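You operate a simulated robot arm through the tools that you are given. There is no shell and no other tool. Be economical: measure what you need, move in short steps, check, and stop when the job is done.

You are at the controls of a simulated two-armed robot. One attempt, no reset.

JOB
Take the drawer divider and leave it on the pressing bench. Then take the paste brush and leave it in the green basin. Then press the bander pad three times. Do these in the order given. Set down upright: drawer divider.

Only the result counts: the job must be done as asked and must still hold three seconds after the hand-in. Knocking over, shifting, dropping, spilling or breaking anything else fails it.

ROBOT AND FRAMES
Two 7-joint arms with two-finger parallel grippers on one trunk, on a base that drives. Base frame: it is fixed to the floor where the robot stands at the start and does not move with it; the origin is under the middle of the robot, x ahead of it, y to its left, z up. Lengths are in mm, angles in rad, forces in N, time in s.
The left shoulder is at the start at [50, 161, 1123], the right one opposite. With the tool pointing down near the work surface each hand reaches from about 240 to 680 mm from the robot's upright axis, wherever it stands, measured 20 degrees to its own side. Places, roughly: bander pad [-4400, -2000, 900]; green basin [-1250, 1750, 1000]; paste brush (5x3x19 cm) [-2300, 2000, 1000]; pressing bench [-3800, -200, 900]. Payload 3.43 kg a hand.
Tool frame (each hand has its own): the origin (TCP) lies between the finger pads and is the grasp point; the fingertips stand 30 mm ahead of it; z points along the fingers, y is the line along which they close. Largest opening 94 mm; finger width 28, thickness 10; the body of the gripper, 50 by 96 mm, starts 55 mm behind the TCP.
Orientation is that of the tool frame in the base frame, as [roll, pitch, yaw] about the fixed x, y, z axes, in that order (R = Rz(yaw) Ry(pitch) Rx(roll)). With the fingers straight down and closing along the base's y, the tool's x points along the base's -x, its y along +y and its z along -z.

CONTROLS
- The arms move only by the tool move_arm. It takes "left_deltas", "right_deltas" or both (then of equal length, played together; a hand with none holds still); each is text: rows parted by semicolons, each of 6 numbers parted by spaces: the shift along the tool's x, y, z in mm, then the turn, a rotation vector about the tool's x, y, z in degrees. In form: tx ty tz ax ay az; .... A call has 1 to 8 rows; each row shifts and turns the commanded pose from where the row before left it, along the tool's axes as they then stand. "left_gripper" and "right_gripper" are, for a hand that has rows, the closure, from 0 (fully open) to 1 (shut), set as the call begins (left out, the last holds). Rows are played at 5 a second. More than 50 mm and 0.15 rad between two rows, or a gripper value outside its range, and nothing of the call is played. A pose out of reach is approached as far as the arm can. The call stops where the force on the tool passes 40 N (or 10 N more than at its start, if that is more) or the arm is blocked; 0.2 s more then pass. Each finger travels about 45 mm/s and halts on what it meets, pressing with about 36 N; the grip force reading is that of the motor and also rises with nothing between the fingers. The clock runs only during rows and for 0.2 s after the last one: add rows that do not move to give the fingers time. The reply holds the time, the measured pose of the TCP, the force on the tool along the base axes, the opening and the grip force, in the units named above and with some noise, with the torque about the TCP (base axes, N m) and any sound that the robot's microphone picked up.
- Cameras (640 x 400 px; columns grow to the right, rows downward): "scene" is now at [130.3, -13.6, 1274.3]; the picture's right is [-0.15, -0.99, 0.00], its down [-0.30, 0.05, -0.95] and it looks along [0.94, -0.15, -0.30] (base axes); focal length 214 px, centre (320, 200). "left" rides on the left gripper at [76, -14, -103] in its tool frame; the picture's right is [0.18, 0.98, 0.00], its down [-0.75, 0.14, -0.64] and it looks along [-0.63, 0.12, 0.77] (tool axes); focal length 243 px, centre (320, 200). "right" rides on the right gripper at [76, 14, -102] in its tool frame; the picture's right is [-0.18, 0.98, 0.00], its down [-0.75, -0.14, -0.64] and it looks along [-0.63, -0.12, 0.77] (tool axes); focal length 243 px, centre (320, 200). There is no depth. A picture from a camera that has moved, and an enlarged one, comes with that camera's place and axes in the base frame and with its lens.
- capture(camera): a new picture of that camera. No time passes.
- slide_trunk(by): slides the trunk up (or, below 0, down) by that many mm; the arms and the scene camera ride with it, the base frame stays. It gives what a move gives, with no picture.
- roll_base(legs): drives the robot by 1 to 6 legs, each [ahead, left, turn to the left] in mm, mm and rad, along the robot's own axes; the way and the turn of a leg run together, so that a leg with both is an arc; at most 1500 mm and 3.142 rad a leg. The arms and the cameras ride along, it lands a little off, and it stops where it bumps. It gives what a move gives.
- pan_tilt(pan, tilt): turns the head with the scene camera to pan (to the left, within 1.396 rad either way) and tilt (down, from -0.506 to 1.204), counted from straight ahead of the robot. It gives what a move gives.
- zoom(camera, box): a new picture of the part [left, top, right, bottom] of that camera's present view, enlarged. No time passes.
- job_done(): hands the job in; it is judged then, once.

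Work in short steps. Places have to be worked out from the pictures, the camera data and where the tool is seen: move nearer, look again, correct. Check each grasp and each placing, and mend what went wrong. You have 165 turns and 122 pictures in all, those below and enlarged ones among them. Open the grippers and draw the arms clear of the work before you hand the job in, unless the task says otherwise; then end with one line.

The tools are called after "Request:" by a JSON object that holds its "fn" and its "kwargs". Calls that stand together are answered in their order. move_arm: Moves the arms, as the interface text tells. Its arguments: {"type":"object","properties":{"left_deltas":{"type":"string"},"left_gripper":{"type":"number"},"right_deltas":{"type":"string"},"right_gripper":{"type":"number"}},"required":[]} The other tools are called the same way: slide_trunk (by) slides the trunk up or down; roll_base (legs) drives the base; pan_tilt (pan, tilt) turns the head that bears the scene camera; capture (camera) takes a picture; zoom (camera, box) takes an enlarged picture of a part of a camera's view; job_done () hands the job in.

At the start:

```text
clock: 0.0
left_tool_pos: [397.5, 99.2, 1235.6]
left_tcp_rot: [-3.141, 0.001, -3.14]
left_force: [0.1, 0.0, 0.4]
left_ft_torque: [-0.02, -0.01, 0.0]
left_width: 93.7
left_grasp_force: 0.0
right_tool_pos: [290.7, -189.2, 1226.7]
right_tcp_rot: [3.141, 0.001, -3.141]
right_force: [0.1, -0.1, 0.9]
right_ft_torque: [0.03, 0.01, 0.03]
right_width: 94.0
right_grasp_force: 0.0
trunk travel left (down, up): [-150.0, 117.0]
robot x, y, heading: [1.2, 2.7, -0.002]
head pan, tilt: [-0.155, 0.309]
```

scene: 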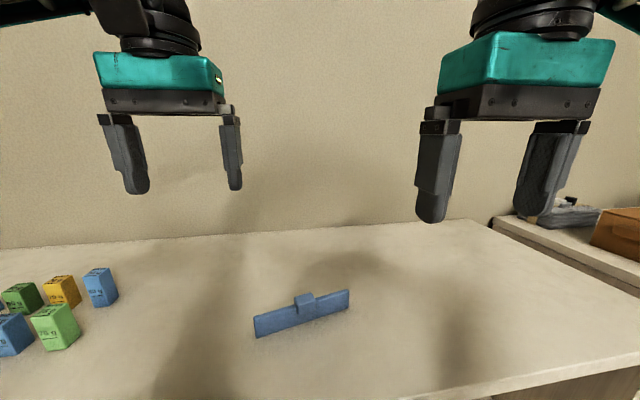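
right: 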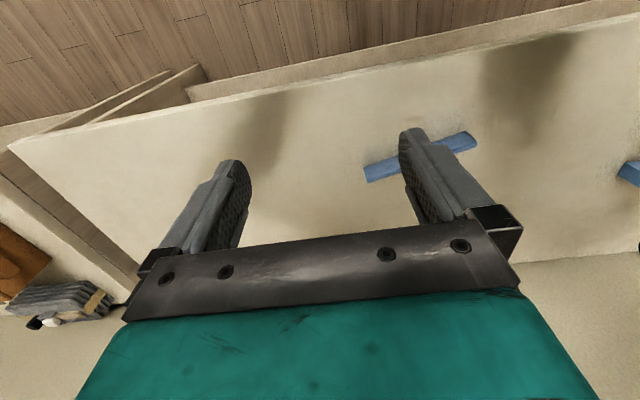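
left: 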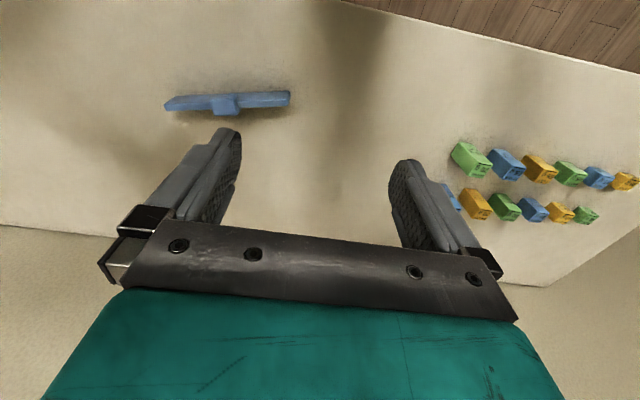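

The blue part with a tab looks like the drawer divider, roughly at [478, -37]. I'll zoom in to see its shape.

Request:
{"fn": "zoom", "kwargs": {"camera": "scene", "box": [230, 260, 390, 360]}}

Request:
{"fn": "zoom", "kwargs": {"camera": "left", "box": [140, 60, 320, 172]}}

```text
4.00 times, centred on (310, 310) of scene
camera zoom: at [130.3, -13.6, 1274.3], right [-0.15, -0.99, 0.0], down [-0.3, 0.05, -0.95], along [0.94, -0.15, -0.3], focal length 858 px, centre (360, -240)
```

zoom: 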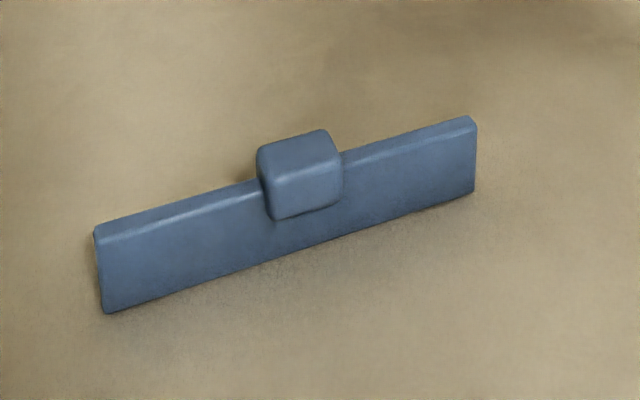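

```text
3.56 times, centred on (230, 116) of left
camera zoom: at [320.3, 84.9, 1338.2], right [-0.19, 0.98, 0.0], down [0.75, 0.14, 0.64], along [0.63, 0.12, -0.77], focal length 863 px, centre (640, 499)
```

zoom: 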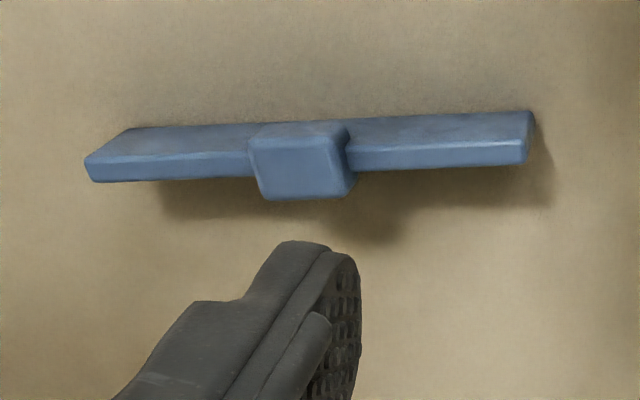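

The divider stands upright: about 200 long, 45 high, with a grip block at its middle near [475, -36] and top at about 960; the plate's normal is about 13° left of base x. I move the right hand above it and the left hand aside.

Request:
{"fn": "move_arm", "kwargs": {"right_deltas": "-30 25 8 0 0 0; -30 25 8 0 0 0; -30 25 8 0 0 0; -30 25 8 0 0 0; -30 25 8 0 0 0; -30 25 8 0 0 0", "left_deltas": "10 30 0 0 0 0; 10 30 0 0 0 0; 10 30 0 0 0 0; 10 30 0 0 0 0; 10 30 0 0 0 0; 10 30 0 0 0 0", "right_gripper": 0}}

Request:
{"fn": "move_arm", "kwargs": {"right_deltas": "0 0 0 0 0 8.5; 0 0 0 0 0 8.5; 0 0 0 0 0 8.5; 0 0 0 0 0 8.5; 0 0 0 0 0 8.5; 0 0 0 0 0 8.5; 0 0 0 0 0 8.5; 0 0 0 0 0 8.5"}}

Request:
{"fn": "move_arm", "kwargs": {"right_deltas": "0 0 0 0 0 8.5; 0 0 0 0 0 0"}}

Request:
{"fn": "capture", "kwargs": {"camera": "right"}}

Request:
{"fn": "capture", "kwargs": {"camera": "scene"}}

```text
clock: 1.4
left_tool_pos: [336.7, 280.5, 1235.5]
left_tcp_rot: [-3.139, 0.001, -3.139]
left_force: [0.2, 0.1, -0.4]
left_ft_torque: [-0.01, -0.01, 0.02]
left_width: 93.9
left_grasp_force: 0.0
right_tool_pos: [471.0, -36.0, 1181.4]
right_tcp_rot: [-3.139, -0.001, -3.141]
right_force: [-0.1, 0.8, -0.1]
right_ft_torque: [-0.02, -0.03, 0.0]
right_width: 94.0
right_grasp_force: 0.2
trunk travel left (down, up): [-150.0, 117.0]
robot x, y, heading: [1.6, -0.6, 0.001]
head pan, tilt: [-0.155, 0.309]
```

```text
clock: 3.2
left_tool_pos: [338.1, 279.7, 1234.4]
left_tcp_rot: [-3.141, 0.0, -3.14]
left_force: [0.0, 0.0, -0.6]
left_ft_torque: [0.02, -0.02, 0.01]
left_width: 94.3
left_grasp_force: 0.1
right_tool_pos: [470.5, -38.9, 1179.4]
right_tcp_rot: [-3.141, -0.001, 1.95]
right_force: [0.9, 0.6, 0.9]
right_ft_torque: [-0.01, 0.0, -0.03]
right_width: 93.8
right_grasp_force: 0.0
trunk travel left (down, up): [-150.0, 117.0]
robot x, y, heading: [3.4, -1.5, -0.002]
head pan, tilt: [-0.155, 0.309]
```

```text
clock: 3.8
left_tool_pos: [338.6, 278.8, 1235.1]
left_tcp_rot: [-3.141, 0.002, -3.142]
left_force: [0.7, 0.7, 0.2]
left_ft_torque: [0.05, -0.01, -0.01]
left_width: 94.0
left_grasp_force: 0.0
right_tool_pos: [470.9, -38.8, 1179.6]
right_tcp_rot: [-3.141, 0.0, 1.805]
right_force: [0.2, -0.4, 0.4]
right_ft_torque: [-0.01, 0.01, 0.03]
right_width: 93.8
right_grasp_force: 0.0
trunk travel left (down, up): [-150.0, 117.0]
robot x, y, heading: [0.8, -2.5, 0.002]
head pan, tilt: [-0.155, 0.309]
```

```text
116 pictures are left
camera right: at [467.7, 39.0, 1282.8], right [1.0, 0.05, 0.0], down [0.04, -0.77, 0.64], along [0.03, -0.64, -0.77], focal length 243 px, centre (320, 200)
```

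right: 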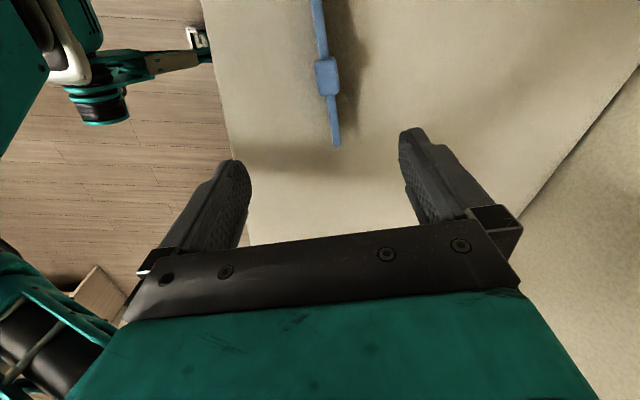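

```text
115 pictures are left
camera scene: at [130.3, -13.6, 1274.3], right [-0.15, -0.99, 0.0], down [-0.3, 0.05, -0.95], along [0.94, -0.15, -0.3], focal length 214 px, centre (320, 200)
```

scene: 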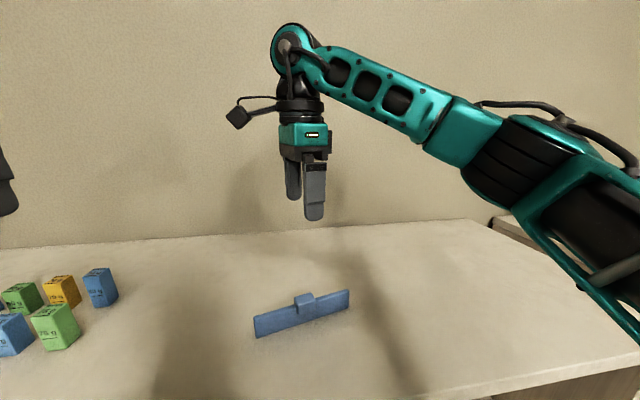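

The block is at [479, -36] and the plate normal is about 12°, so the tool yaw fits. I shift 8 mm and lower to about z = 1000, then check.

Request:
{"fn": "move_arm", "kwargs": {"right_deltas": "1 8 30 0 0 0; 0 0 40 0 0 1; 0 0 40 0 0 0; 0 0 40 0 0 0; 0 0 20 0 0 0; 0 0 0 0 0 0"}}

Request:
{"fn": "capture", "kwargs": {"camera": "right"}}

```text
clock: 5.2
left_tool_pos: [339.8, 278.3, 1235.5]
left_tcp_rot: [3.141, 0.001, 3.141]
left_force: [0.0, -0.3, -0.6]
left_ft_torque: [-0.03, -0.02, -0.01]
left_width: 93.9
left_grasp_force: 0.1
right_tool_pos: [478.8, -35.8, 1008.6]
right_tcp_rot: [-3.141, 0.0, 1.788]
right_force: [0.5, 0.0, -0.1]
right_ft_torque: [0.03, -0.01, 0.01]
right_width: 93.9
right_grasp_force: 0.0
trunk travel left (down, up): [-150.0, 117.0]
robot x, y, heading: [-0.0, 1.6, -0.001]
head pan, tilt: [-0.155, 0.309]
```

```text
114 pictures are left
camera right: at [477.7, 41.1, 1112.4], right [1.0, 0.03, 0.0], down [0.02, -0.77, 0.64], along [0.02, -0.64, -0.77], focal length 243 px, centre (320, 200)
```

right: 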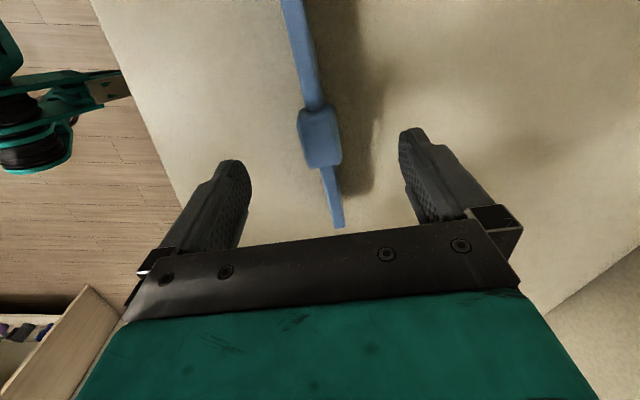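

It is centred between the fingers. I lower to z≈943 and close.

Request:
{"fn": "move_arm", "kwargs": {"right_deltas": "2 0 35 0 0 0; 0 0 30 0 0 0; 0 0 0 0 0 0"}}

Request:
{"fn": "move_arm", "kwargs": {"right_deltas": "0 0 0 0 0 0; 0 0 0 0 0 0; 0 0 0 0 0 0; 0 0 0 0 0 0; 0 0 0 0 0 0; 0 0 0 0 0 0", "right_gripper": 1}}

Request:
{"fn": "capture", "kwargs": {"camera": "right"}}

```text
clock: 6.0
left_tool_pos: [336.8, 277.8, 1235.3]
left_tcp_rot: [3.14, 0.001, -3.14]
left_force: [0.2, -0.6, -0.8]
left_ft_torque: [-0.02, 0.0, -0.01]
left_width: 94.1
left_grasp_force: 0.0
right_tool_pos: [477.4, -33.4, 942.2]
right_tcp_rot: [3.14, -0.001, 1.791]
right_force: [-0.2, 0.3, 0.1]
right_ft_torque: [0.03, 0.03, -0.02]
right_width: 94.1
right_grasp_force: 0.0
trunk travel left (down, up): [-150.0, 117.0]
robot x, y, heading: [0.6, 0.3, 0.001]
head pan, tilt: [-0.155, 0.309]
```

```text
clock: 7.4
left_tool_pos: [338.8, 278.4, 1235.5]
left_tcp_rot: [3.14, 0.002, -3.141]
left_force: [0.4, 0.3, 0.2]
left_ft_torque: [0.0, 0.03, 0.03]
left_width: 93.8
left_grasp_force: 0.2
right_tool_pos: [478.6, -33.5, 943.8]
right_tcp_rot: [3.141, 0.0, 1.787]
right_force: [0.7, 0.4, 1.9]
right_ft_torque: [0.01, -0.02, -0.03]
right_width: 32.0
right_grasp_force: 36.2
trunk travel left (down, up): [-150.0, 117.0]
robot x, y, heading: [-0.3, -1.3, -0.001]
head pan, tilt: [-0.155, 0.309]
```

```text
113 pictures are left
camera right: at [475.6, 43.8, 1046.9], right [1.0, 0.03, 0.0], down [0.02, -0.77, 0.64], along [0.02, -0.64, -0.77], focal length 243 px, centre (320, 200)
```

right: 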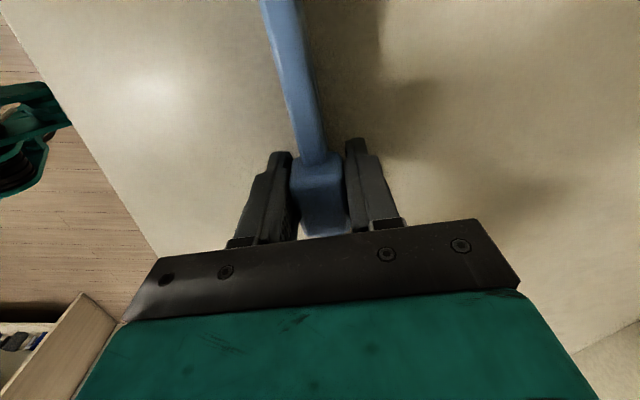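

The grip holds the block (32 mm wide). I lift straight up and check.

Request:
{"fn": "move_arm", "kwargs": {"right_deltas": "0 0 -40 0 0 0; 0 0 -45 0 0 0; 0 0 -45 0 0 0; 0 0 -45 0 0 0; 0 0 -35 0 0 0; 0 0 0 0 0 0"}}

Request:
{"fn": "move_arm", "kwargs": {"right_deltas": "-12 -25 0 0 0 0; -12 -25 0 0 0 0; -12 -25 0 0 0 0; -12 -25 0 0 0 0; 0 0 0 0 0 0", "left_deltas": "0 0 0 0 0 0; 0 0 0 0 0 0; 0 0 0 0 0 0; 0 0 0 0 0 0; 0 0 0 0 0 0"}}

Request:
{"fn": "pan_tilt", "kwargs": {"pan": 1.39, "tilt": 0.4}}

Request:
{"fn": "capture", "kwargs": {"camera": "scene"}}

Request:
{"fn": "pan_tilt", "kwargs": {"pan": -1.39, "tilt": 0.4}}

Request:
{"fn": "capture", "kwargs": {"camera": "scene"}}

```text
clock: 8.8
left_tool_pos: [337.3, 277.8, 1235.3]
left_tcp_rot: [-3.141, -0.001, -3.139]
left_force: [-0.1, 0.7, 0.5]
left_ft_torque: [0.0, 0.01, -0.01]
left_width: 94.0
left_grasp_force: 0.0
right_tool_pos: [479.2, -34.8, 1152.3]
right_tcp_rot: [3.141, -0.001, 1.789]
right_force: [-0.2, 0.6, -1.3]
right_ft_torque: [-0.02, -0.04, 0.0]
right_width: 31.7
right_grasp_force: 35.7
trunk travel left (down, up): [-150.0, 117.0]
robot x, y, heading: [0.5, -4.9, -0.0]
head pan, tilt: [-0.155, 0.309]
```

```text
clock: 10.0
left_tool_pos: [337.6, 278.9, 1235.7]
left_tcp_rot: [3.14, 0.002, -3.139]
left_force: [-0.6, -0.7, -0.2]
left_ft_torque: [-0.01, 0.01, -0.01]
left_width: 94.1
left_grasp_force: 0.1
right_tool_pos: [390.8, -102.3, 1154.2]
right_tcp_rot: [3.142, 0.001, 1.789]
right_force: [0.1, -0.3, -1.2]
right_ft_torque: [0.01, 0.0, 0.04]
right_width: 31.8
right_grasp_force: 35.4
trunk travel left (down, up): [-150.0, 117.0]
robot x, y, heading: [1.2, 0.9, -0.005]
head pan, tilt: [-0.155, 0.309]
```

```text
clock: 11.6
left_tool_pos: [337.8, 278.4, 1235.8]
left_tcp_rot: [-3.141, 0.002, -3.139]
left_force: [0.2, 0.4, 0.2]
left_ft_torque: [-0.03, 0.02, 0.0]
left_width: 94.1
left_grasp_force: 0.1
right_tool_pos: [391.1, -102.7, 1154.4]
right_tcp_rot: [-3.14, 0.001, 1.788]
right_force: [-0.4, 0.2, -1.1]
right_ft_torque: [-0.02, 0.02, 0.01]
right_width: 31.7
right_grasp_force: 36.2
trunk travel left (down, up): [-150.0, 117.0]
robot x, y, heading: [2.5, -3.8, 0.003]
head pan, tilt: [1.389, 0.4]
```

```text
112 pictures are left
camera scene: at [54.9, 91.9, 1265.9], right [0.98, -0.18, 0.0], down [-0.07, -0.38, -0.92], along [0.17, 0.91, -0.39], focal length 214 px, centre (320, 200)
```

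scene: 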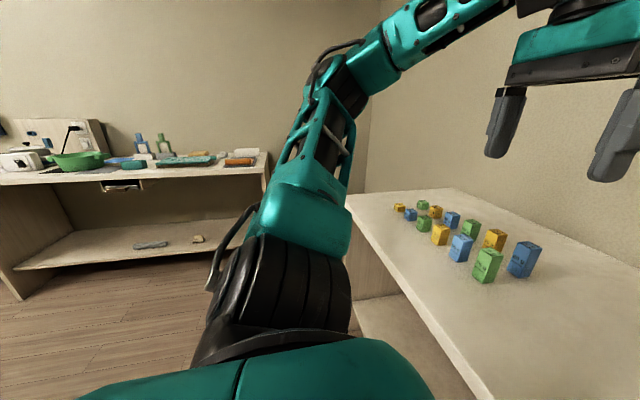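

```text
clock: 14.1
left_tool_pos: [338.6, 278.9, 1235.2]
left_tcp_rot: [-3.141, 0.0, -3.141]
left_force: [0.6, 0.1, -0.3]
left_ft_torque: [0.01, 0.0, -0.01]
left_width: 94.0
left_grasp_force: 0.0
right_tool_pos: [391.0, -103.2, 1154.6]
right_tcp_rot: [3.14, 0.001, 1.789]
right_force: [0.4, 0.0, -0.8]
right_ft_torque: [-0.01, -0.06, 0.03]
right_width: 31.4
right_grasp_force: 35.8
trunk travel left (down, up): [-150.0, 117.0]
robot x, y, heading: [1.0, -1.5, 0.005]
head pan, tilt: [-1.389, 0.4]
```

```text
111 pictures are left
camera scene: at [54.9, -90.3, 1265.9], right [-0.98, -0.18, 0.0], down [-0.07, 0.38, -0.92], along [0.17, -0.91, -0.39], focal length 214 px, centre (320, 200)
```

scene: 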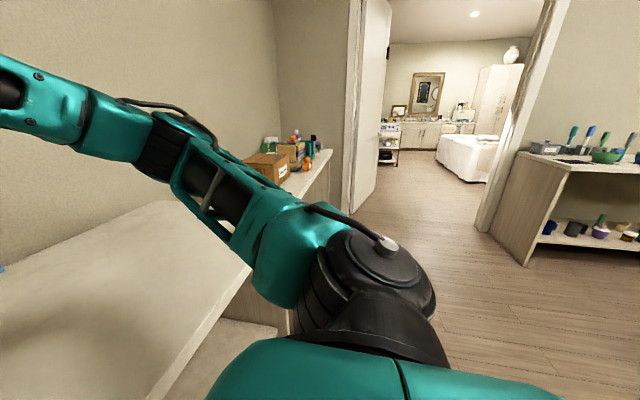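

Open floor on both sides. I back off a bit, turn left by 90°, then look down the room.

Request:
{"fn": "roll_base", "kwargs": {"legs": [[-250, 0, 0], [0, 0, 1.57]]}}

Request:
{"fn": "pan_tilt", "kwargs": {"pan": 1.2, "tilt": 0.25}}

Request:
{"fn": "capture", "kwargs": {"camera": "scene"}}

Request:
{"fn": "pan_tilt", "kwargs": {"pan": 0.0, "tilt": 0.25}}

Request:
{"fn": "capture", "kwargs": {"camera": "scene"}}

```text
clock: 19.8
left_tool_pos: [-532.3, 337.0, 1234.6]
left_tcp_rot: [-3.14, 0.001, -1.564]
left_force: [-0.2, 0.2, 1.0]
left_ft_torque: [0.0, -0.02, -0.02]
left_width: 94.0
left_grasp_force: 0.0
right_tool_pos: [-153.4, 391.7, 1155.6]
right_tcp_rot: [-3.14, 0.001, -2.918]
right_force: [-0.3, -0.1, -1.0]
right_ft_torque: [0.01, 0.01, 0.03]
right_width: 31.7
right_grasp_force: 35.5
trunk travel left (down, up): [-150.0, 117.0]
robot x, y, heading: [-252.4, 0.0, 1.579]
head pan, tilt: [-1.389, 0.4]
```

```text
clock: 22.1
left_tool_pos: [-533.5, 336.7, 1234.5]
left_tcp_rot: [3.141, 0.002, -1.565]
left_force: [-0.7, 0.0, 0.0]
left_ft_torque: [0.04, 0.0, 0.02]
left_width: 94.1
left_grasp_force: 0.0
right_tool_pos: [-152.5, 390.8, 1153.7]
right_tcp_rot: [3.142, -0.001, -2.918]
right_force: [0.1, -0.3, -0.6]
right_ft_torque: [-0.02, 0.0, -0.02]
right_width: 31.5
right_grasp_force: 36.0
trunk travel left (down, up): [-150.0, 117.0]
robot x, y, heading: [-253.5, -0.3, 1.58]
head pan, tilt: [1.201, 0.25]
```

```text
110 pictures are left
camera scene: at [-342.3, 73.9, 1279.9], right [0.36, 0.93, 0.0], down [0.23, -0.09, -0.97], along [-0.9, 0.35, -0.25], focal length 214 px, centre (320, 200)
```

scene: 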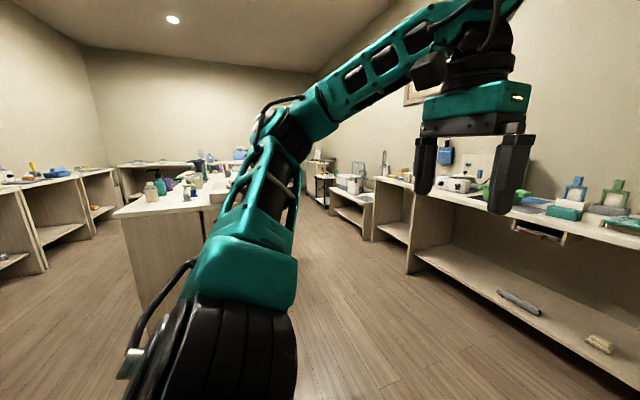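

```text
clock: 23.5
left_tool_pos: [-534.4, 337.5, 1235.2]
left_tcp_rot: [3.141, 0.001, -1.564]
left_force: [-0.2, -0.6, 0.8]
left_ft_torque: [-0.02, 0.03, 0.02]
left_width: 94.0
left_grasp_force: 0.1
right_tool_pos: [-152.0, 390.3, 1155.3]
right_tcp_rot: [-3.142, 0.001, -2.92]
right_force: [1.0, -0.1, -0.3]
right_ft_torque: [-0.02, 0.01, 0.05]
right_width: 31.7
right_grasp_force: 35.8
trunk travel left (down, up): [-150.0, 117.0]
robot x, y, heading: [-251.0, -1.2, 1.572]
head pan, tilt: [0.0, 0.25]
```

```text
109 pictures are left
camera scene: at [-255.7, 133.8, 1279.9], right [1.0, 0.01, 0.0], down [0.0, -0.25, -0.97], along [-0.01, 0.97, -0.25], focal length 214 px, centre (320, 200)
```

scene: 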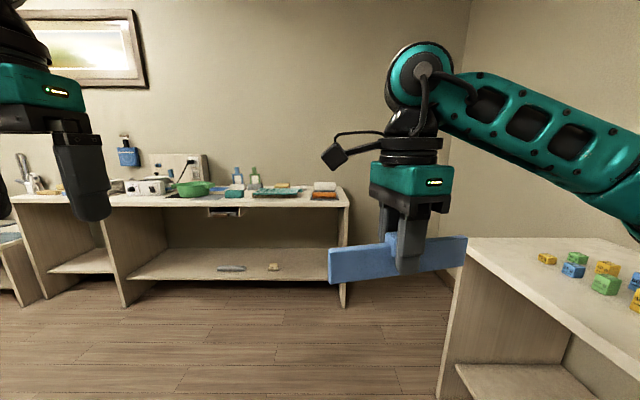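

A central island starts near x≈-1800 (y from -590 to -110) and the left counter's front is at y≈1570. I turn toward -x and drive up the corridor at y≈700.

Request:
{"fn": "roll_base", "kwargs": {"legs": [[0, 0, 1.57], [0, -700, 0], [1000, 0, 0]]}}

Request:
{"fn": "pan_tilt", "kwargs": {"pan": 0.35, "tilt": 0.2}}

Request:
{"fn": "capture", "kwargs": {"camera": "scene"}}

```text
clock: 36.1
left_tool_pos: [-1629.1, 401.7, 1235.0]
left_tcp_rot: [-3.141, 0.001, 0.016]
left_force: [-0.1, 0.0, 0.2]
left_ft_torque: [0.01, 0.0, 0.01]
left_width: 93.8
left_grasp_force: 0.1
right_tool_pos: [-1686.0, 780.4, 1154.6]
right_tcp_rot: [3.141, 0.001, -1.34]
right_force: [-0.9, 0.0, -0.8]
right_ft_torque: [0.02, -0.04, -0.03]
right_width: 31.8
right_grasp_force: 35.7
trunk travel left (down, up): [-150.0, 117.0]
robot x, y, heading: [-1293.7, 686.1, -3.127]
head pan, tilt: [0.0, 0.25]
```

```text
clock: 36.9
left_tool_pos: [-1628.4, 399.9, 1234.7]
left_tcp_rot: [-3.14, 0.002, 0.015]
left_force: [0.5, -1.5, 0.3]
left_ft_torque: [-0.01, 0.01, 0.03]
left_width: 94.0
left_grasp_force: 0.2
right_tool_pos: [-1686.0, 783.5, 1155.3]
right_tcp_rot: [3.142, 0.0, -1.34]
right_force: [0.3, -0.7, -1.1]
right_ft_torque: [-0.02, 0.02, -0.02]
right_width: 31.7
right_grasp_force: 35.8
trunk travel left (down, up): [-150.0, 117.0]
robot x, y, heading: [-1296.1, 687.4, -3.124]
head pan, tilt: [0.351, 0.201]
```

```text
108 pictures are left
camera scene: at [-1423.5, 652.1, 1284.5], right [-0.36, 0.93, 0.0], down [0.19, 0.07, -0.98], along [-0.92, -0.35, -0.2], focal length 214 px, centre (320, 200)
```

scene: 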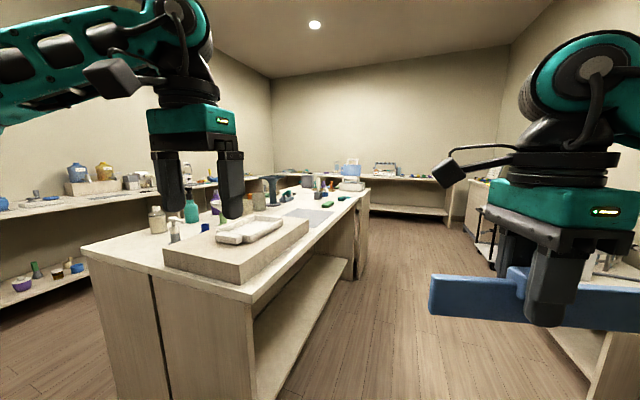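

Zoom into the far end of the island.

Request:
{"fn": "zoom", "kwargs": {"camera": "scene", "box": [240, 140, 480, 290]}}

```text
2.67 times, centred on (360, 215) of scene
camera zoom: at [-1423.5, 652.1, 1284.5], right [-0.36, 0.93, 0.0], down [0.19, 0.07, -0.98], along [-0.92, -0.35, -0.2], focal length 572 px, centre (213, 160)
```

zoom: 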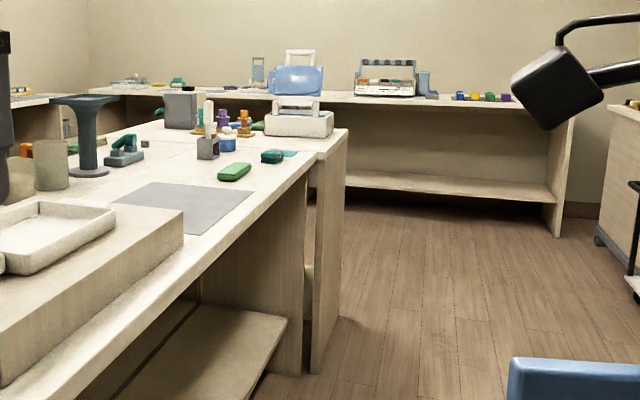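

The island's +y edge is at y≈280 and a second table (seam at x≈-3410) lies at its far end — likely the pressing bench. I drive along y≈850 and look from closer.

Request:
{"fn": "roll_base", "kwargs": {"legs": [[0, -200, -0.017], [1500, 0, 0], [350, 0, 0]]}}

Request:
{"fn": "pan_tilt", "kwargs": {"pan": 0.8, "tilt": 0.3}}

Request:
{"fn": "capture", "kwargs": {"camera": "scene"}}

```text
clock: 47.4
left_tool_pos: [-3472.5, 643.7, 1234.2]
left_tcp_rot: [-3.141, 0.002, -0.019]
left_force: [-0.2, 0.4, 0.3]
left_ft_torque: [0.02, 0.02, -0.01]
left_width: 94.1
left_grasp_force: 0.1
right_tool_pos: [-3515.8, 1026.2, 1155.1]
right_tcp_rot: [-3.141, 0.001, -1.374]
right_force: [0.3, 0.2, -1.0]
right_ft_torque: [-0.01, -0.02, 0.0]
right_width: 31.8
right_grasp_force: 36.6
trunk travel left (down, up): [-150.0, 117.0]
robot x, y, heading: [-3131.5, 917.2, 3.123]
head pan, tilt: [0.351, 0.201]
```

```text
clock: 48.2
left_tool_pos: [-3471.3, 643.5, 1234.8]
left_tcp_rot: [-3.14, 0.001, -0.02]
left_force: [-0.4, 0.2, 0.9]
left_ft_torque: [0.0, 0.01, -0.01]
left_width: 93.9
left_grasp_force: 0.0
right_tool_pos: [-3515.5, 1025.3, 1154.7]
right_tcp_rot: [-3.141, 0.001, -1.374]
right_force: [-0.3, 0.0, -1.5]
right_ft_torque: [0.01, 0.02, 0.01]
right_width: 31.7
right_grasp_force: 35.8
trunk travel left (down, up): [-150.0, 117.0]
robot x, y, heading: [-3126.0, 915.2, 3.12]
head pan, tilt: [0.799, 0.3]
```

```text
106 pictures are left
camera scene: at [-3235.3, 851.4, 1275.2], right [-0.7, 0.71, 0.0], down [0.21, 0.21, -0.96], along [-0.68, -0.67, -0.3], focal length 214 px, centre (320, 200)
```

scene: 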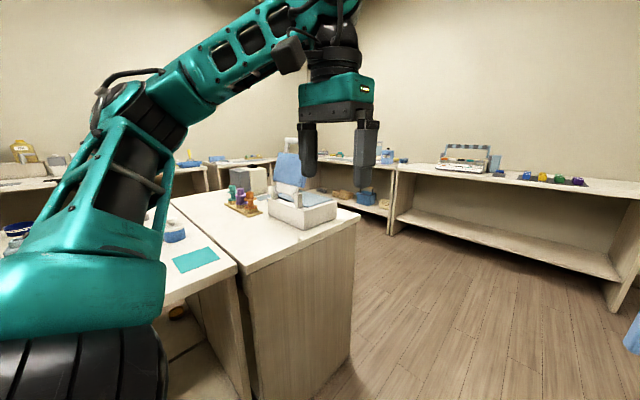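

The bench spans x -3455 to -4065 with its front at y≈320. I turn to face it and stand in front of it at a distance.

Request:
{"fn": "roll_base", "kwargs": {"legs": [[0, 0, 1.592], [0, -550, 0]]}}

Request:
{"fn": "pan_tilt", "kwargs": {"pan": 0.0, "tilt": 0.45}}

Request:
{"fn": "capture", "kwargs": {"camera": "scene"}}

```text
clock: 55.2
left_tool_pos: [-3397.6, 580.2, 1234.8]
left_tcp_rot: [3.141, 0.001, 1.563]
left_force: [0.0, -0.7, -0.3]
left_ft_torque: [0.03, 0.0, -0.01]
left_width: 93.9
left_grasp_force: 0.0
right_tool_pos: [-3780.6, 530.7, 1154.3]
right_tcp_rot: [-3.141, 0.001, 0.209]
right_force: [0.1, -0.1, 0.5]
right_ft_torque: [-0.01, -0.03, -0.01]
right_width: 31.8
right_grasp_force: 36.4
trunk travel left (down, up): [-150.0, 117.0]
robot x, y, heading: [-3672.0, 920.8, -1.578]
head pan, tilt: [0.799, 0.3]
```

```text
clock: 56.4
left_tool_pos: [-3398.7, 579.5, 1236.1]
left_tcp_rot: [-3.139, 0.002, 1.564]
left_force: [-0.6, 0.4, 0.3]
left_ft_torque: [0.01, 0.01, 0.0]
left_width: 94.1
left_grasp_force: 0.1
right_tool_pos: [-3779.4, 531.2, 1154.3]
right_tcp_rot: [-3.141, 0.0, 0.209]
right_force: [0.0, 0.0, -0.8]
right_ft_torque: [0.05, 0.01, 0.01]
right_width: 31.9
right_grasp_force: 36.1
trunk travel left (down, up): [-150.0, 117.0]
robot x, y, heading: [-3676.3, 922.3, -1.58]
head pan, tilt: [0.0, 0.45]
```

```text
105 pictures are left
camera scene: at [-3677.1, 789.8, 1261.3], right [-1.0, 0.01, 0.0], down [0.0, 0.44, -0.9], along [-0.01, -0.9, -0.44], focal length 214 px, centre (320, 200)
```

scene: 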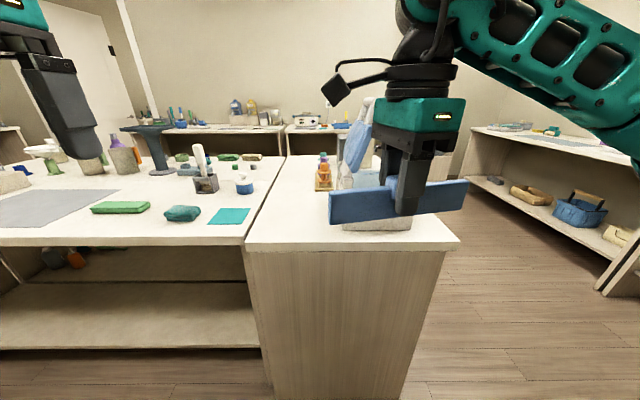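

The free part of the bench is its front-left: x -3480 to -3740, y 320 to about -50. I'll lay the divider along base y at about x=-3600, y=140. I rotate the right hand 78° back and shift the base left and ahead.

Request:
{"fn": "move_arm", "kwargs": {"right_deltas": "0 0 0 0 0 -8.5; 0 0 0 0 0 -8.5; 0 0 0 0 0 -8.5; 0 0 0 0 0 -8.5; 0 0 0 0 0 -8.5; 0 0 0 0 0 -8.5; 0 0 0 0 0 -8.5; 0 0 0 0 0 -8.5"}}

Request:
{"fn": "move_arm", "kwargs": {"right_deltas": "0 0 0 0 0 -8.5; 0 0 0 0 0 0"}}

Request:
{"fn": "roll_base", "kwargs": {"legs": [[0, 180, 0.009], [200, 0, 0]]}}

Request:
{"fn": "capture", "kwargs": {"camera": "scene"}}

Request:
{"fn": "capture", "kwargs": {"camera": "right"}}

```text
clock: 58.2
left_tool_pos: [-3398.9, 579.8, 1234.3]
left_tcp_rot: [-3.141, 0.003, 1.563]
left_force: [-0.4, 0.3, 0.6]
left_ft_torque: [-0.04, 0.0, 0.03]
left_width: 94.1
left_grasp_force: 0.1
right_tool_pos: [-3779.4, 531.8, 1153.5]
right_tcp_rot: [3.141, 0.002, 1.4]
right_force: [-0.1, -0.1, -1.1]
right_ft_torque: [0.0, -0.01, 0.0]
right_width: 31.6
right_grasp_force: 35.4
trunk travel left (down, up): [-150.0, 117.0]
robot x, y, heading: [-3677.1, 919.7, -1.579]
head pan, tilt: [0.0, 0.45]
```

```text
clock: 58.8
left_tool_pos: [-3398.4, 580.5, 1236.0]
left_tcp_rot: [-3.139, 0.002, 1.564]
left_force: [0.3, 0.8, 0.1]
left_ft_torque: [0.01, 0.02, 0.03]
left_width: 93.8
left_grasp_force: 0.0
right_tool_pos: [-3780.3, 529.8, 1154.1]
right_tcp_rot: [3.141, 0.0, 1.545]
right_force: [0.1, 1.0, -0.4]
right_ft_torque: [0.02, 0.03, 0.04]
right_width: 31.6
right_grasp_force: 36.0
trunk travel left (down, up): [-150.0, 117.0]
robot x, y, heading: [-3677.0, 921.2, -1.586]
head pan, tilt: [0.0, 0.45]
```

```text
clock: 61.5
left_tool_pos: [-3212.5, 386.4, 1234.9]
left_tcp_rot: [-3.14, -0.001, 1.581]
left_force: [0.9, -1.3, -0.4]
left_ft_torque: [0.03, -0.04, -0.01]
left_width: 93.9
left_grasp_force: 0.0
right_tool_pos: [-3593.1, 330.3, 1154.0]
right_tcp_rot: [-3.141, 0.0, 1.561]
right_force: [-0.9, 0.3, -1.9]
right_ft_torque: [0.06, 0.03, -0.03]
right_width: 31.9
right_grasp_force: 36.0
trunk travel left (down, up): [-150.0, 117.0]
robot x, y, heading: [-3493.0, 721.5, -1.559]
head pan, tilt: [0.0, 0.45]
```

```text
104 pictures are left
camera scene: at [-3493.9, 590.8, 1261.1], right [-1.0, -0.01, 0.0], down [0.0, 0.44, -0.9], along [0.01, -0.9, -0.44], focal length 214 px, centre (320, 200)
```

scene: 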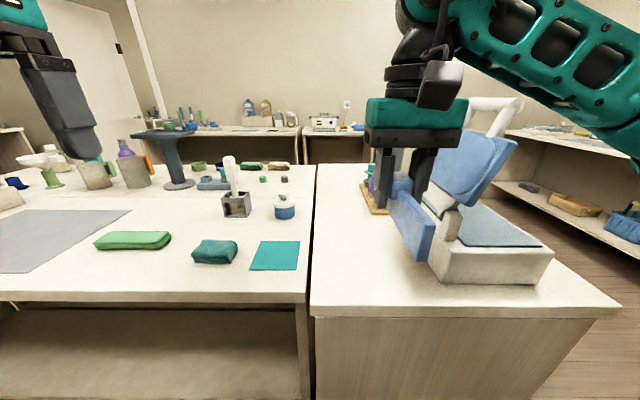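

```text
103 pictures are left
camera right: at [-3577.5, 406.2, 1257.3], right [0.98, -0.19, 0.0], down [-0.15, -0.75, 0.64], along [-0.12, -0.63, -0.77], focal length 243 px, centre (320, 200)
```

right: 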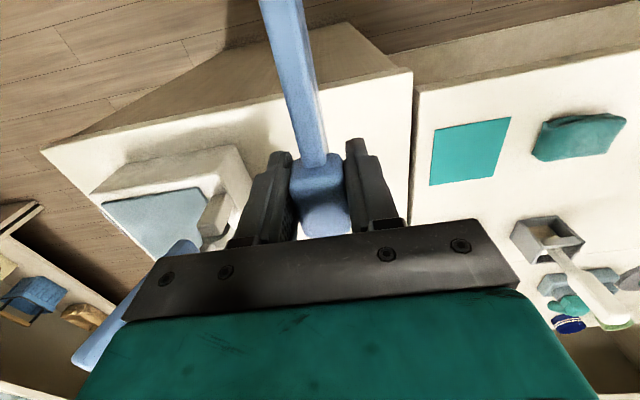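

The machine with the lifted blue lid has its front-left corner at about [-3728, 247]; I stay well left of it, aiming for TCP [-3570, 190]. First I move over at height.

Request:
{"fn": "move_arm", "kwargs": {"right_deltas": "-35 6 0 0 0 0; -35 6 0 0 0 0; -35 6 0 0 0 0; -35 5 0 0 0 0; 0 0 30 0 0 0; 0 0 30 0 0 0; 0 0 0 0 0 0"}}

Request:
{"fn": "capture", "kwargs": {"camera": "scene"}}

Request:
{"fn": "capture", "kwargs": {"camera": "right"}}

```text
clock: 63.1
left_tool_pos: [-3211.6, 386.7, 1235.9]
left_tcp_rot: [-3.14, 0.002, 1.58]
left_force: [-0.7, 0.3, -0.3]
left_ft_torque: [0.01, -0.02, 0.0]
left_width: 94.3
left_grasp_force: 0.0
right_tool_pos: [-3569.7, 190.9, 1093.8]
right_tcp_rot: [3.14, 0.001, 1.561]
right_force: [0.3, 0.9, -1.1]
right_ft_torque: [-0.03, 0.01, -0.01]
right_width: 31.9
right_grasp_force: 35.8
trunk travel left (down, up): [-150.0, 117.0]
robot x, y, heading: [-3491.0, 720.0, -1.561]
head pan, tilt: [0.0, 0.45]
```

```text
102 pictures are left
camera scene: at [-3493.9, 591.5, 1261.3], right [-1.0, -0.01, 0.0], down [0.0, 0.44, -0.9], along [0.01, -0.9, -0.44], focal length 214 px, centre (320, 200)
```

scene: 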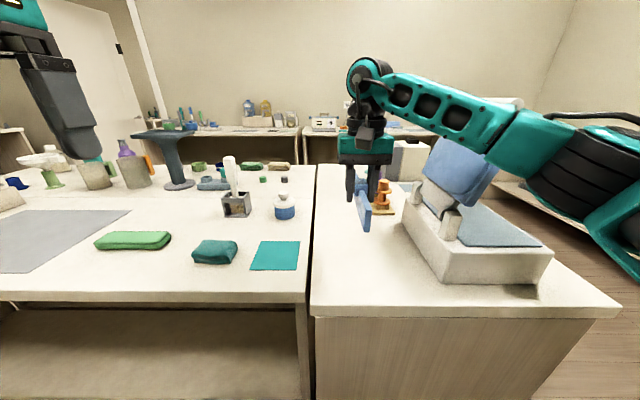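

```text
101 pictures are left
camera right: at [-3555.0, 266.3, 1196.4], right [0.98, -0.19, 0.0], down [-0.15, -0.75, 0.64], along [-0.12, -0.63, -0.77], focal length 243 px, centre (320, 200)
```

right: 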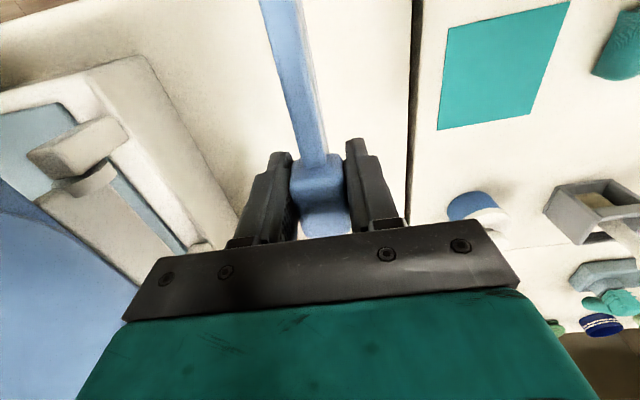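

The lid's centre is near [-3816, 110, 1095] and the forearm runs close in front of it; to keep the elbow high I raise the trunk fully, then look.

Request:
{"fn": "slide_trunk", "kwargs": {"by": 115}}

Request:
{"fn": "move_arm", "kwargs": {"right_deltas": "0 0 40 0 0 0; 0 0 40 0 0 0; 0 0 40 0 0 0; 0 0 30 0 0 0; 0 0 0 0 0 0"}}

Request:
{"fn": "capture", "kwargs": {"camera": "scene"}}

```text
clock: 64.5
left_tool_pos: [-3211.7, 386.2, 1350.1]
left_tcp_rot: [-3.14, 0.0, 1.58]
left_force: [0.5, 0.5, 0.5]
left_ft_torque: [0.03, 0.01, -0.01]
left_width: 94.0
left_grasp_force: 0.0
right_tool_pos: [-3570.9, 190.1, 1209.2]
right_tcp_rot: [3.141, 0.001, 1.56]
right_force: [-0.5, -0.1, -0.7]
right_ft_torque: [-0.01, -0.01, 0.0]
right_width: 31.7
right_grasp_force: 36.1
trunk travel left (down, up): [-265.0, 2.0]
robot x, y, heading: [-3491.2, 726.7, -1.566]
head pan, tilt: [0.0, 0.45]
```

```text
clock: 65.7
left_tool_pos: [-3210.6, 386.9, 1349.3]
left_tcp_rot: [-3.14, 0.003, 1.581]
left_force: [0.6, 0.9, -0.2]
left_ft_torque: [0.0, 0.02, 0.02]
left_width: 94.1
left_grasp_force: 0.1
right_tool_pos: [-3571.8, 192.2, 1057.7]
right_tcp_rot: [-3.141, 0.001, 1.56]
right_force: [0.4, 0.2, -0.3]
right_ft_torque: [0.02, -0.02, 0.02]
right_width: 31.6
right_grasp_force: 36.0
trunk travel left (down, up): [-265.0, 2.0]
robot x, y, heading: [-3494.6, 725.2, -1.562]
head pan, tilt: [0.0, 0.45]
```

```text
100 pictures are left
camera scene: at [-3493.8, 591.5, 1376.3], right [-1.0, -0.01, 0.0], down [0.0, 0.44, -0.9], along [0.01, -0.9, -0.44], focal length 214 px, centre (320, 200)
```

scene: 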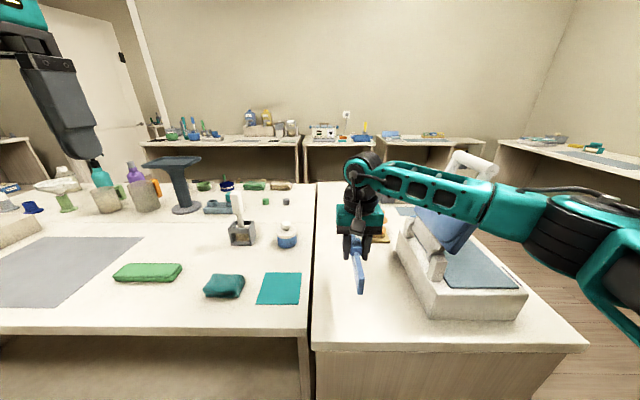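

The elbow now is at about y≈370, clear in front of the lid. I lower to just above the bench.

Request:
{"fn": "move_arm", "kwargs": {"right_deltas": "0 0 35 0 0 0; 0 0 35 0 0 0; 0 0 30 0 0 0; 0 0 0 0 0 0"}}

Request:
{"fn": "capture", "kwargs": {"camera": "scene"}}

Request:
{"fn": "capture", "kwargs": {"camera": "right"}}

```text
clock: 66.7
left_tool_pos: [-3211.4, 386.3, 1349.5]
left_tcp_rot: [-3.139, 0.002, 1.582]
left_force: [0.3, 0.2, 0.1]
left_ft_torque: [-0.02, -0.03, 0.01]
left_width: 94.0
left_grasp_force: 0.0
right_tool_pos: [-3571.0, 191.3, 957.6]
right_tcp_rot: [3.141, 0.0, 1.561]
right_force: [-0.6, -0.3, -1.2]
right_ft_torque: [-0.01, 0.0, 0.0]
right_width: 31.7
right_grasp_force: 36.2
trunk travel left (down, up): [-265.0, 2.0]
robot x, y, heading: [-3497.5, 724.9, -1.565]
head pan, tilt: [0.0, 0.45]
```

```text
99 pictures are left
camera scene: at [-3493.9, 591.5, 1376.3], right [-1.0, -0.01, 0.0], down [0.0, 0.44, -0.9], along [0.01, -0.9, -0.44], focal length 214 px, centre (320, 200)
```

scene: 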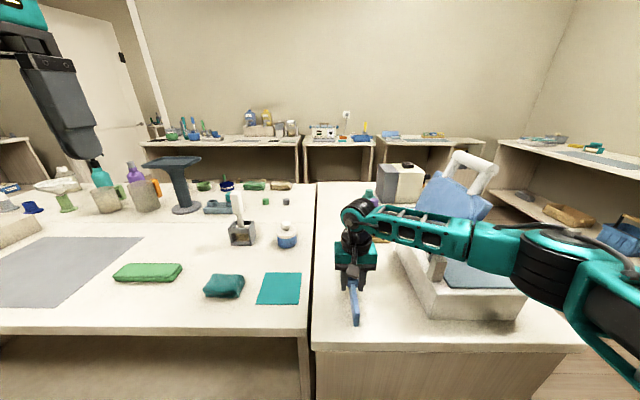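

```text
98 pictures are left
camera right: at [-3555.4, 266.7, 1060.2], right [0.98, -0.19, 0.0], down [-0.15, -0.75, 0.64], along [-0.12, -0.63, -0.77], focal length 243 px, centre (320, 200)
```

right: 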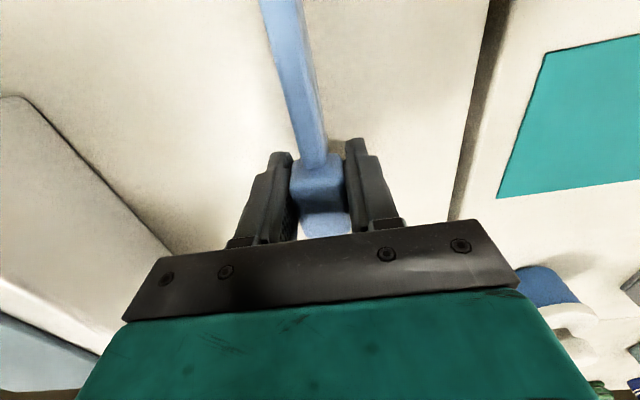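

Clear all round. I lower in small steps until contact shows.

Request:
{"fn": "move_arm", "kwargs": {"right_deltas": "0 0 5 0 0 0; 0 0 4 0 0 0; 0 0 2 0 0 0; 0 0 1 0 0 0; 0 0 0 0 0 0"}}

```text
clock: 67.9
left_tool_pos: [-3211.1, 386.3, 1351.8]
left_tcp_rot: [-3.139, 0.0, 1.581]
left_force: [0.1, -0.3, 0.4]
left_ft_torque: [-0.01, -0.02, -0.03]
left_width: 93.9
left_grasp_force: 0.1
right_tool_pos: [-3571.0, 189.6, 945.8]
right_tcp_rot: [-3.141, 0.0, 1.56]
right_force: [0.4, -0.1, -0.9]
right_ft_torque: [-0.01, 0.02, -0.02]
right_width: 31.6
right_grasp_force: 36.3
trunk travel left (down, up): [-265.0, 2.0]
robot x, y, heading: [-3494.5, 721.9, -1.561]
head pan, tilt: [0.0, 0.45]
```

Request:
{"fn": "move_arm", "kwargs": {"right_deltas": "0 0 1 0 0 0; 0 0 1 0 0 0; 0 0 0 0 0 0"}}

```text
clock: 68.7
left_tool_pos: [-3212.5, 386.1, 1351.0]
left_tcp_rot: [-3.14, 0.002, 1.581]
left_force: [0.2, 0.1, 0.3]
left_ft_torque: [0.03, -0.01, -0.01]
left_width: 94.2
left_grasp_force: 0.0
right_tool_pos: [-3570.7, 190.5, 944.7]
right_tcp_rot: [3.141, 0.002, 1.561]
right_force: [0.2, 0.2, -0.7]
right_ft_torque: [0.02, 0.01, 0.0]
right_width: 31.4
right_grasp_force: 35.8
trunk travel left (down, up): [-265.0, 2.0]
robot x, y, heading: [-3491.5, 723.4, -1.564]
head pan, tilt: [0.0, 0.45]
```

No contact yet; I go on millimetre by millimetre.

Request:
{"fn": "move_arm", "kwargs": {"right_deltas": "0 0 1 0 0 0; 0 0 0 0 0 0; 0 0 1 0 0 0; 0 0 0 0 0 0"}}

```text
clock: 69.7
left_tool_pos: [-3211.4, 387.4, 1350.7]
left_tcp_rot: [-3.139, 0.001, 1.581]
left_force: [-0.4, 0.8, 0.5]
left_ft_torque: [0.02, -0.02, 0.0]
left_width: 94.3
left_grasp_force: 0.0
right_tool_pos: [-3570.9, 190.0, 942.9]
right_tcp_rot: [3.14, 0.002, 1.56]
right_force: [-1.1, -0.7, 10.8]
right_ft_torque: [0.74, 0.1, 0.06]
right_width: 31.5
right_grasp_force: 35.9
trunk travel left (down, up): [-265.0, 2.0]
robot x, y, heading: [-3496.3, 722.9, -1.564]
head pan, tilt: [0.0, 0.45]
```

Contact (10.8 N). I open and check before lifting.

Request:
{"fn": "move_arm", "kwargs": {"right_deltas": "0 0 0 0 0 0; 0 0 0 0 0 0; 0 0 0 0 0 0; 0 0 0 0 0 0; 0 0 0 0 0 0; 0 0 0 0 0 0; 0 0 0 0 0 0", "right_gripper": 0}}

Request:
{"fn": "move_arm", "kwargs": {"right_deltas": "0 0 -25 0 0 0; 0 0 -40 0 0 0; 0 0 -45 0 0 0; 0 0 -45 0 0 0; 0 0 0 0 0 0"}}

Request:
{"fn": "capture", "kwargs": {"camera": "right"}}

Request:
{"fn": "capture", "kwargs": {"camera": "scene"}}

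```text
clock: 71.3
left_tool_pos: [-3212.2, 386.8, 1349.9]
left_tcp_rot: [-3.14, 0.001, 1.583]
left_force: [0.1, -0.6, 0.9]
left_ft_torque: [-0.01, 0.0, -0.02]
left_width: 93.9
left_grasp_force: 0.1
right_tool_pos: [-3570.1, 190.7, 942.6]
right_tcp_rot: [-3.14, 0.0, 1.56]
right_force: [-1.2, -0.1, 0.7]
right_ft_torque: [0.04, 0.0, 0.03]
right_width: 93.9
right_grasp_force: 0.0
trunk travel left (down, up): [-265.0, 2.0]
robot x, y, heading: [-3490.8, 723.9, -1.568]
head pan, tilt: [0.0, 0.45]
```

```text
clock: 72.5
left_tool_pos: [-3212.4, 386.3, 1350.7]
left_tcp_rot: [-3.139, 0.003, 1.58]
left_force: [-0.5, 0.1, -0.4]
left_ft_torque: [0.01, -0.01, -0.01]
left_width: 94.0
left_grasp_force: 0.0
right_tool_pos: [-3571.2, 190.4, 1098.2]
right_tcp_rot: [3.141, -0.001, 1.561]
right_force: [-0.8, 0.5, -1.3]
right_ft_torque: [-0.04, -0.01, 0.0]
right_width: 94.0
right_grasp_force: 0.1
trunk travel left (down, up): [-265.0, 2.0]
robot x, y, heading: [-3494.9, 722.2, -1.568]
head pan, tilt: [0.0, 0.45]
```

```text
97 pictures are left
camera right: at [-3556.5, 266.5, 1201.2], right [0.98, -0.19, 0.0], down [-0.15, -0.75, 0.64], along [-0.12, -0.63, -0.77], focal length 243 px, centre (320, 200)
```

right: 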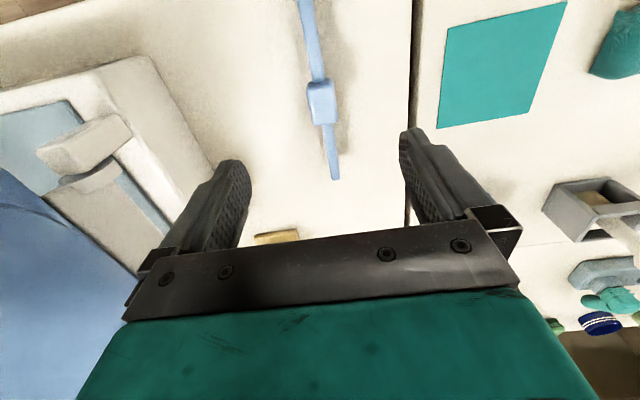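

```text
96 pictures are left
camera scene: at [-3494.1, 591.3, 1376.2], right [-1.0, -0.01, 0.0], down [0.0, 0.44, -0.9], along [0.01, -0.9, -0.44], focal length 214 px, centre (320, 200)
```

scene: 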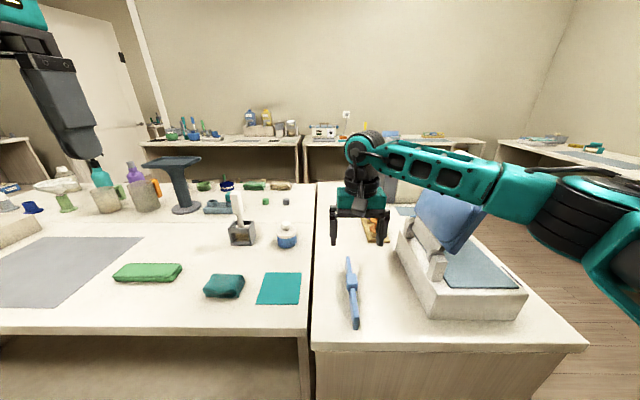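

The divider stands upright on the bench. I lift and retract the right arm, then back off and turn to face the left counter near the brush.

Request:
{"fn": "move_arm", "kwargs": {"right_deltas": "0 0 -45 0 0 0; 0 0 -45 0 0 0; 0 0 -40 0 0 0; 35 0 0 0 0 0; 45 0 0 0 0 0; 45 0 0 0 0 0; 45 0 0 0 0 0; 0 0 0 0 0 0"}}

Request:
{"fn": "roll_base", "kwargs": {"legs": [[-180, 0, 0], [0, 0, 3.135], [0, -1150, 0]]}}

Request:
{"fn": "pan_tilt", "kwargs": {"pan": 0.0, "tilt": 0.45}}

Request:
{"fn": "capture", "kwargs": {"camera": "scene"}}

```text
clock: 74.3
left_tool_pos: [-3211.2, 384.9, 1351.4]
left_tcp_rot: [-3.139, 0.002, 1.58]
left_force: [0.7, -0.4, -1.2]
left_ft_torque: [0.02, 0.02, -0.02]
left_width: 94.1
left_grasp_force: 0.2
right_tool_pos: [-3570.9, 360.1, 1227.2]
right_tcp_rot: [3.141, -0.001, 1.56]
right_force: [-0.1, -0.9, -0.1]
right_ft_torque: [0.02, 0.0, 0.03]
right_width: 94.3
right_grasp_force: 0.1
trunk travel left (down, up): [-265.0, 2.0]
robot x, y, heading: [-3497.2, 722.1, -1.561]
head pan, tilt: [0.0, 0.45]
```

```text
clock: 88.5
left_tool_pos: [-2635.2, 1225.9, 1350.4]
left_tcp_rot: [-3.139, 0.003, -1.596]
left_force: [0.9, 0.0, 0.2]
left_ft_torque: [0.01, 0.01, 0.04]
left_width: 93.9
left_grasp_force: 0.2
right_tool_pos: [-2275.5, 1240.8, 1227.5]
right_tcp_rot: [-3.141, -0.001, -1.615]
right_force: [-0.1, 0.5, 0.0]
right_ft_torque: [0.0, -0.03, 0.01]
right_width: 94.0
right_grasp_force: 0.0
trunk travel left (down, up): [-265.0, 2.0]
robot x, y, heading: [-2365.7, 878.6, 1.547]
head pan, tilt: [0.0, 0.45]
```

```text
clock: 89.1
left_tool_pos: [-2635.5, 1226.2, 1350.9]
left_tcp_rot: [-3.139, 0.002, -1.596]
left_force: [-0.3, 1.1, -0.7]
left_ft_torque: [-0.02, -0.01, 0.0]
left_width: 93.8
left_grasp_force: 0.0
right_tool_pos: [-2275.0, 1240.3, 1227.8]
right_tcp_rot: [3.141, 0.0, -1.616]
right_force: [-0.5, 1.2, 0.2]
right_ft_torque: [0.0, 0.01, 0.03]
right_width: 93.8
right_grasp_force: 0.0
trunk travel left (down, up): [-265.0, 2.0]
robot x, y, heading: [-2366.8, 882.7, 1.542]
head pan, tilt: [0.0, 0.45]
```

```text
95 pictures are left
camera scene: at [-2363.4, 1013.3, 1376.3], right [1.0, -0.03, 0.0], down [-0.01, -0.44, -0.9], along [0.02, 0.9, -0.44], focal length 214 px, centre (320, 200)
```

scene: 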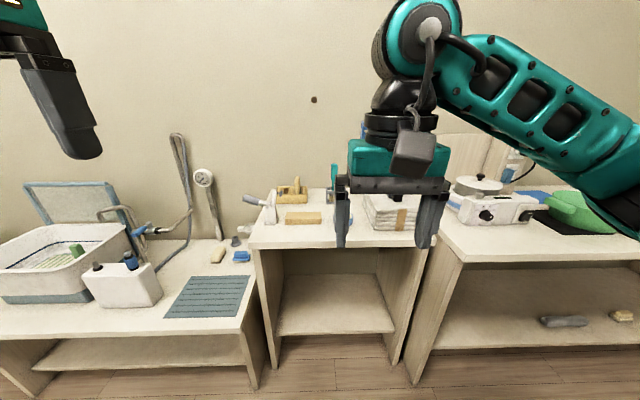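

The small table ahead holds several things partly hidden by the right hand; I move that hand aside and zoom in.

Request:
{"fn": "move_arm", "kwargs": {"right_deltas": "0 -40 -15 0 0 0; 0 -40 -15 0 0 0; 0 -40 -15 0 0 0; 0 -40 -15 0 0 0; 0 -20 -10 0 0 0"}}

Request:
{"fn": "zoom", "kwargs": {"camera": "scene", "box": [230, 150, 450, 287]}}

```text
clock: 90.3
left_tool_pos: [-2635.2, 1225.3, 1351.0]
left_tcp_rot: [-3.139, 0.002, -1.595]
left_force: [-0.8, 0.6, -0.1]
left_ft_torque: [-0.01, -0.02, -0.01]
left_width: 93.9
left_grasp_force: 0.1
right_tool_pos: [-2096.6, 1233.8, 1295.5]
right_tcp_rot: [3.138, 0.0, -1.614]
right_force: [0.1, -1.3, -0.1]
right_ft_torque: [-0.01, -0.01, -0.02]
right_width: 94.1
right_grasp_force: 0.1
trunk travel left (down, up): [-265.0, 2.0]
robot x, y, heading: [-2361.6, 881.0, 1.548]
head pan, tilt: [0.0, 0.45]
```

```text
2.91 times, centred on (340, 218) of scene
camera zoom: at [-2363.4, 1013.1, 1376.3], right [1.0, -0.03, 0.0], down [-0.01, -0.43, -0.9], along [0.02, 0.9, -0.43], focal length 624 px, centre (262, 146)
```

zoom: 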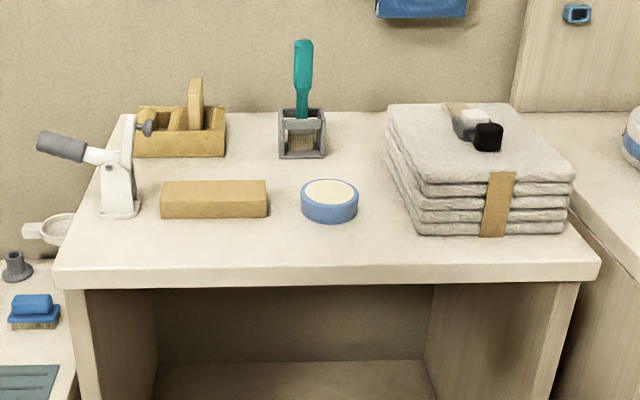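

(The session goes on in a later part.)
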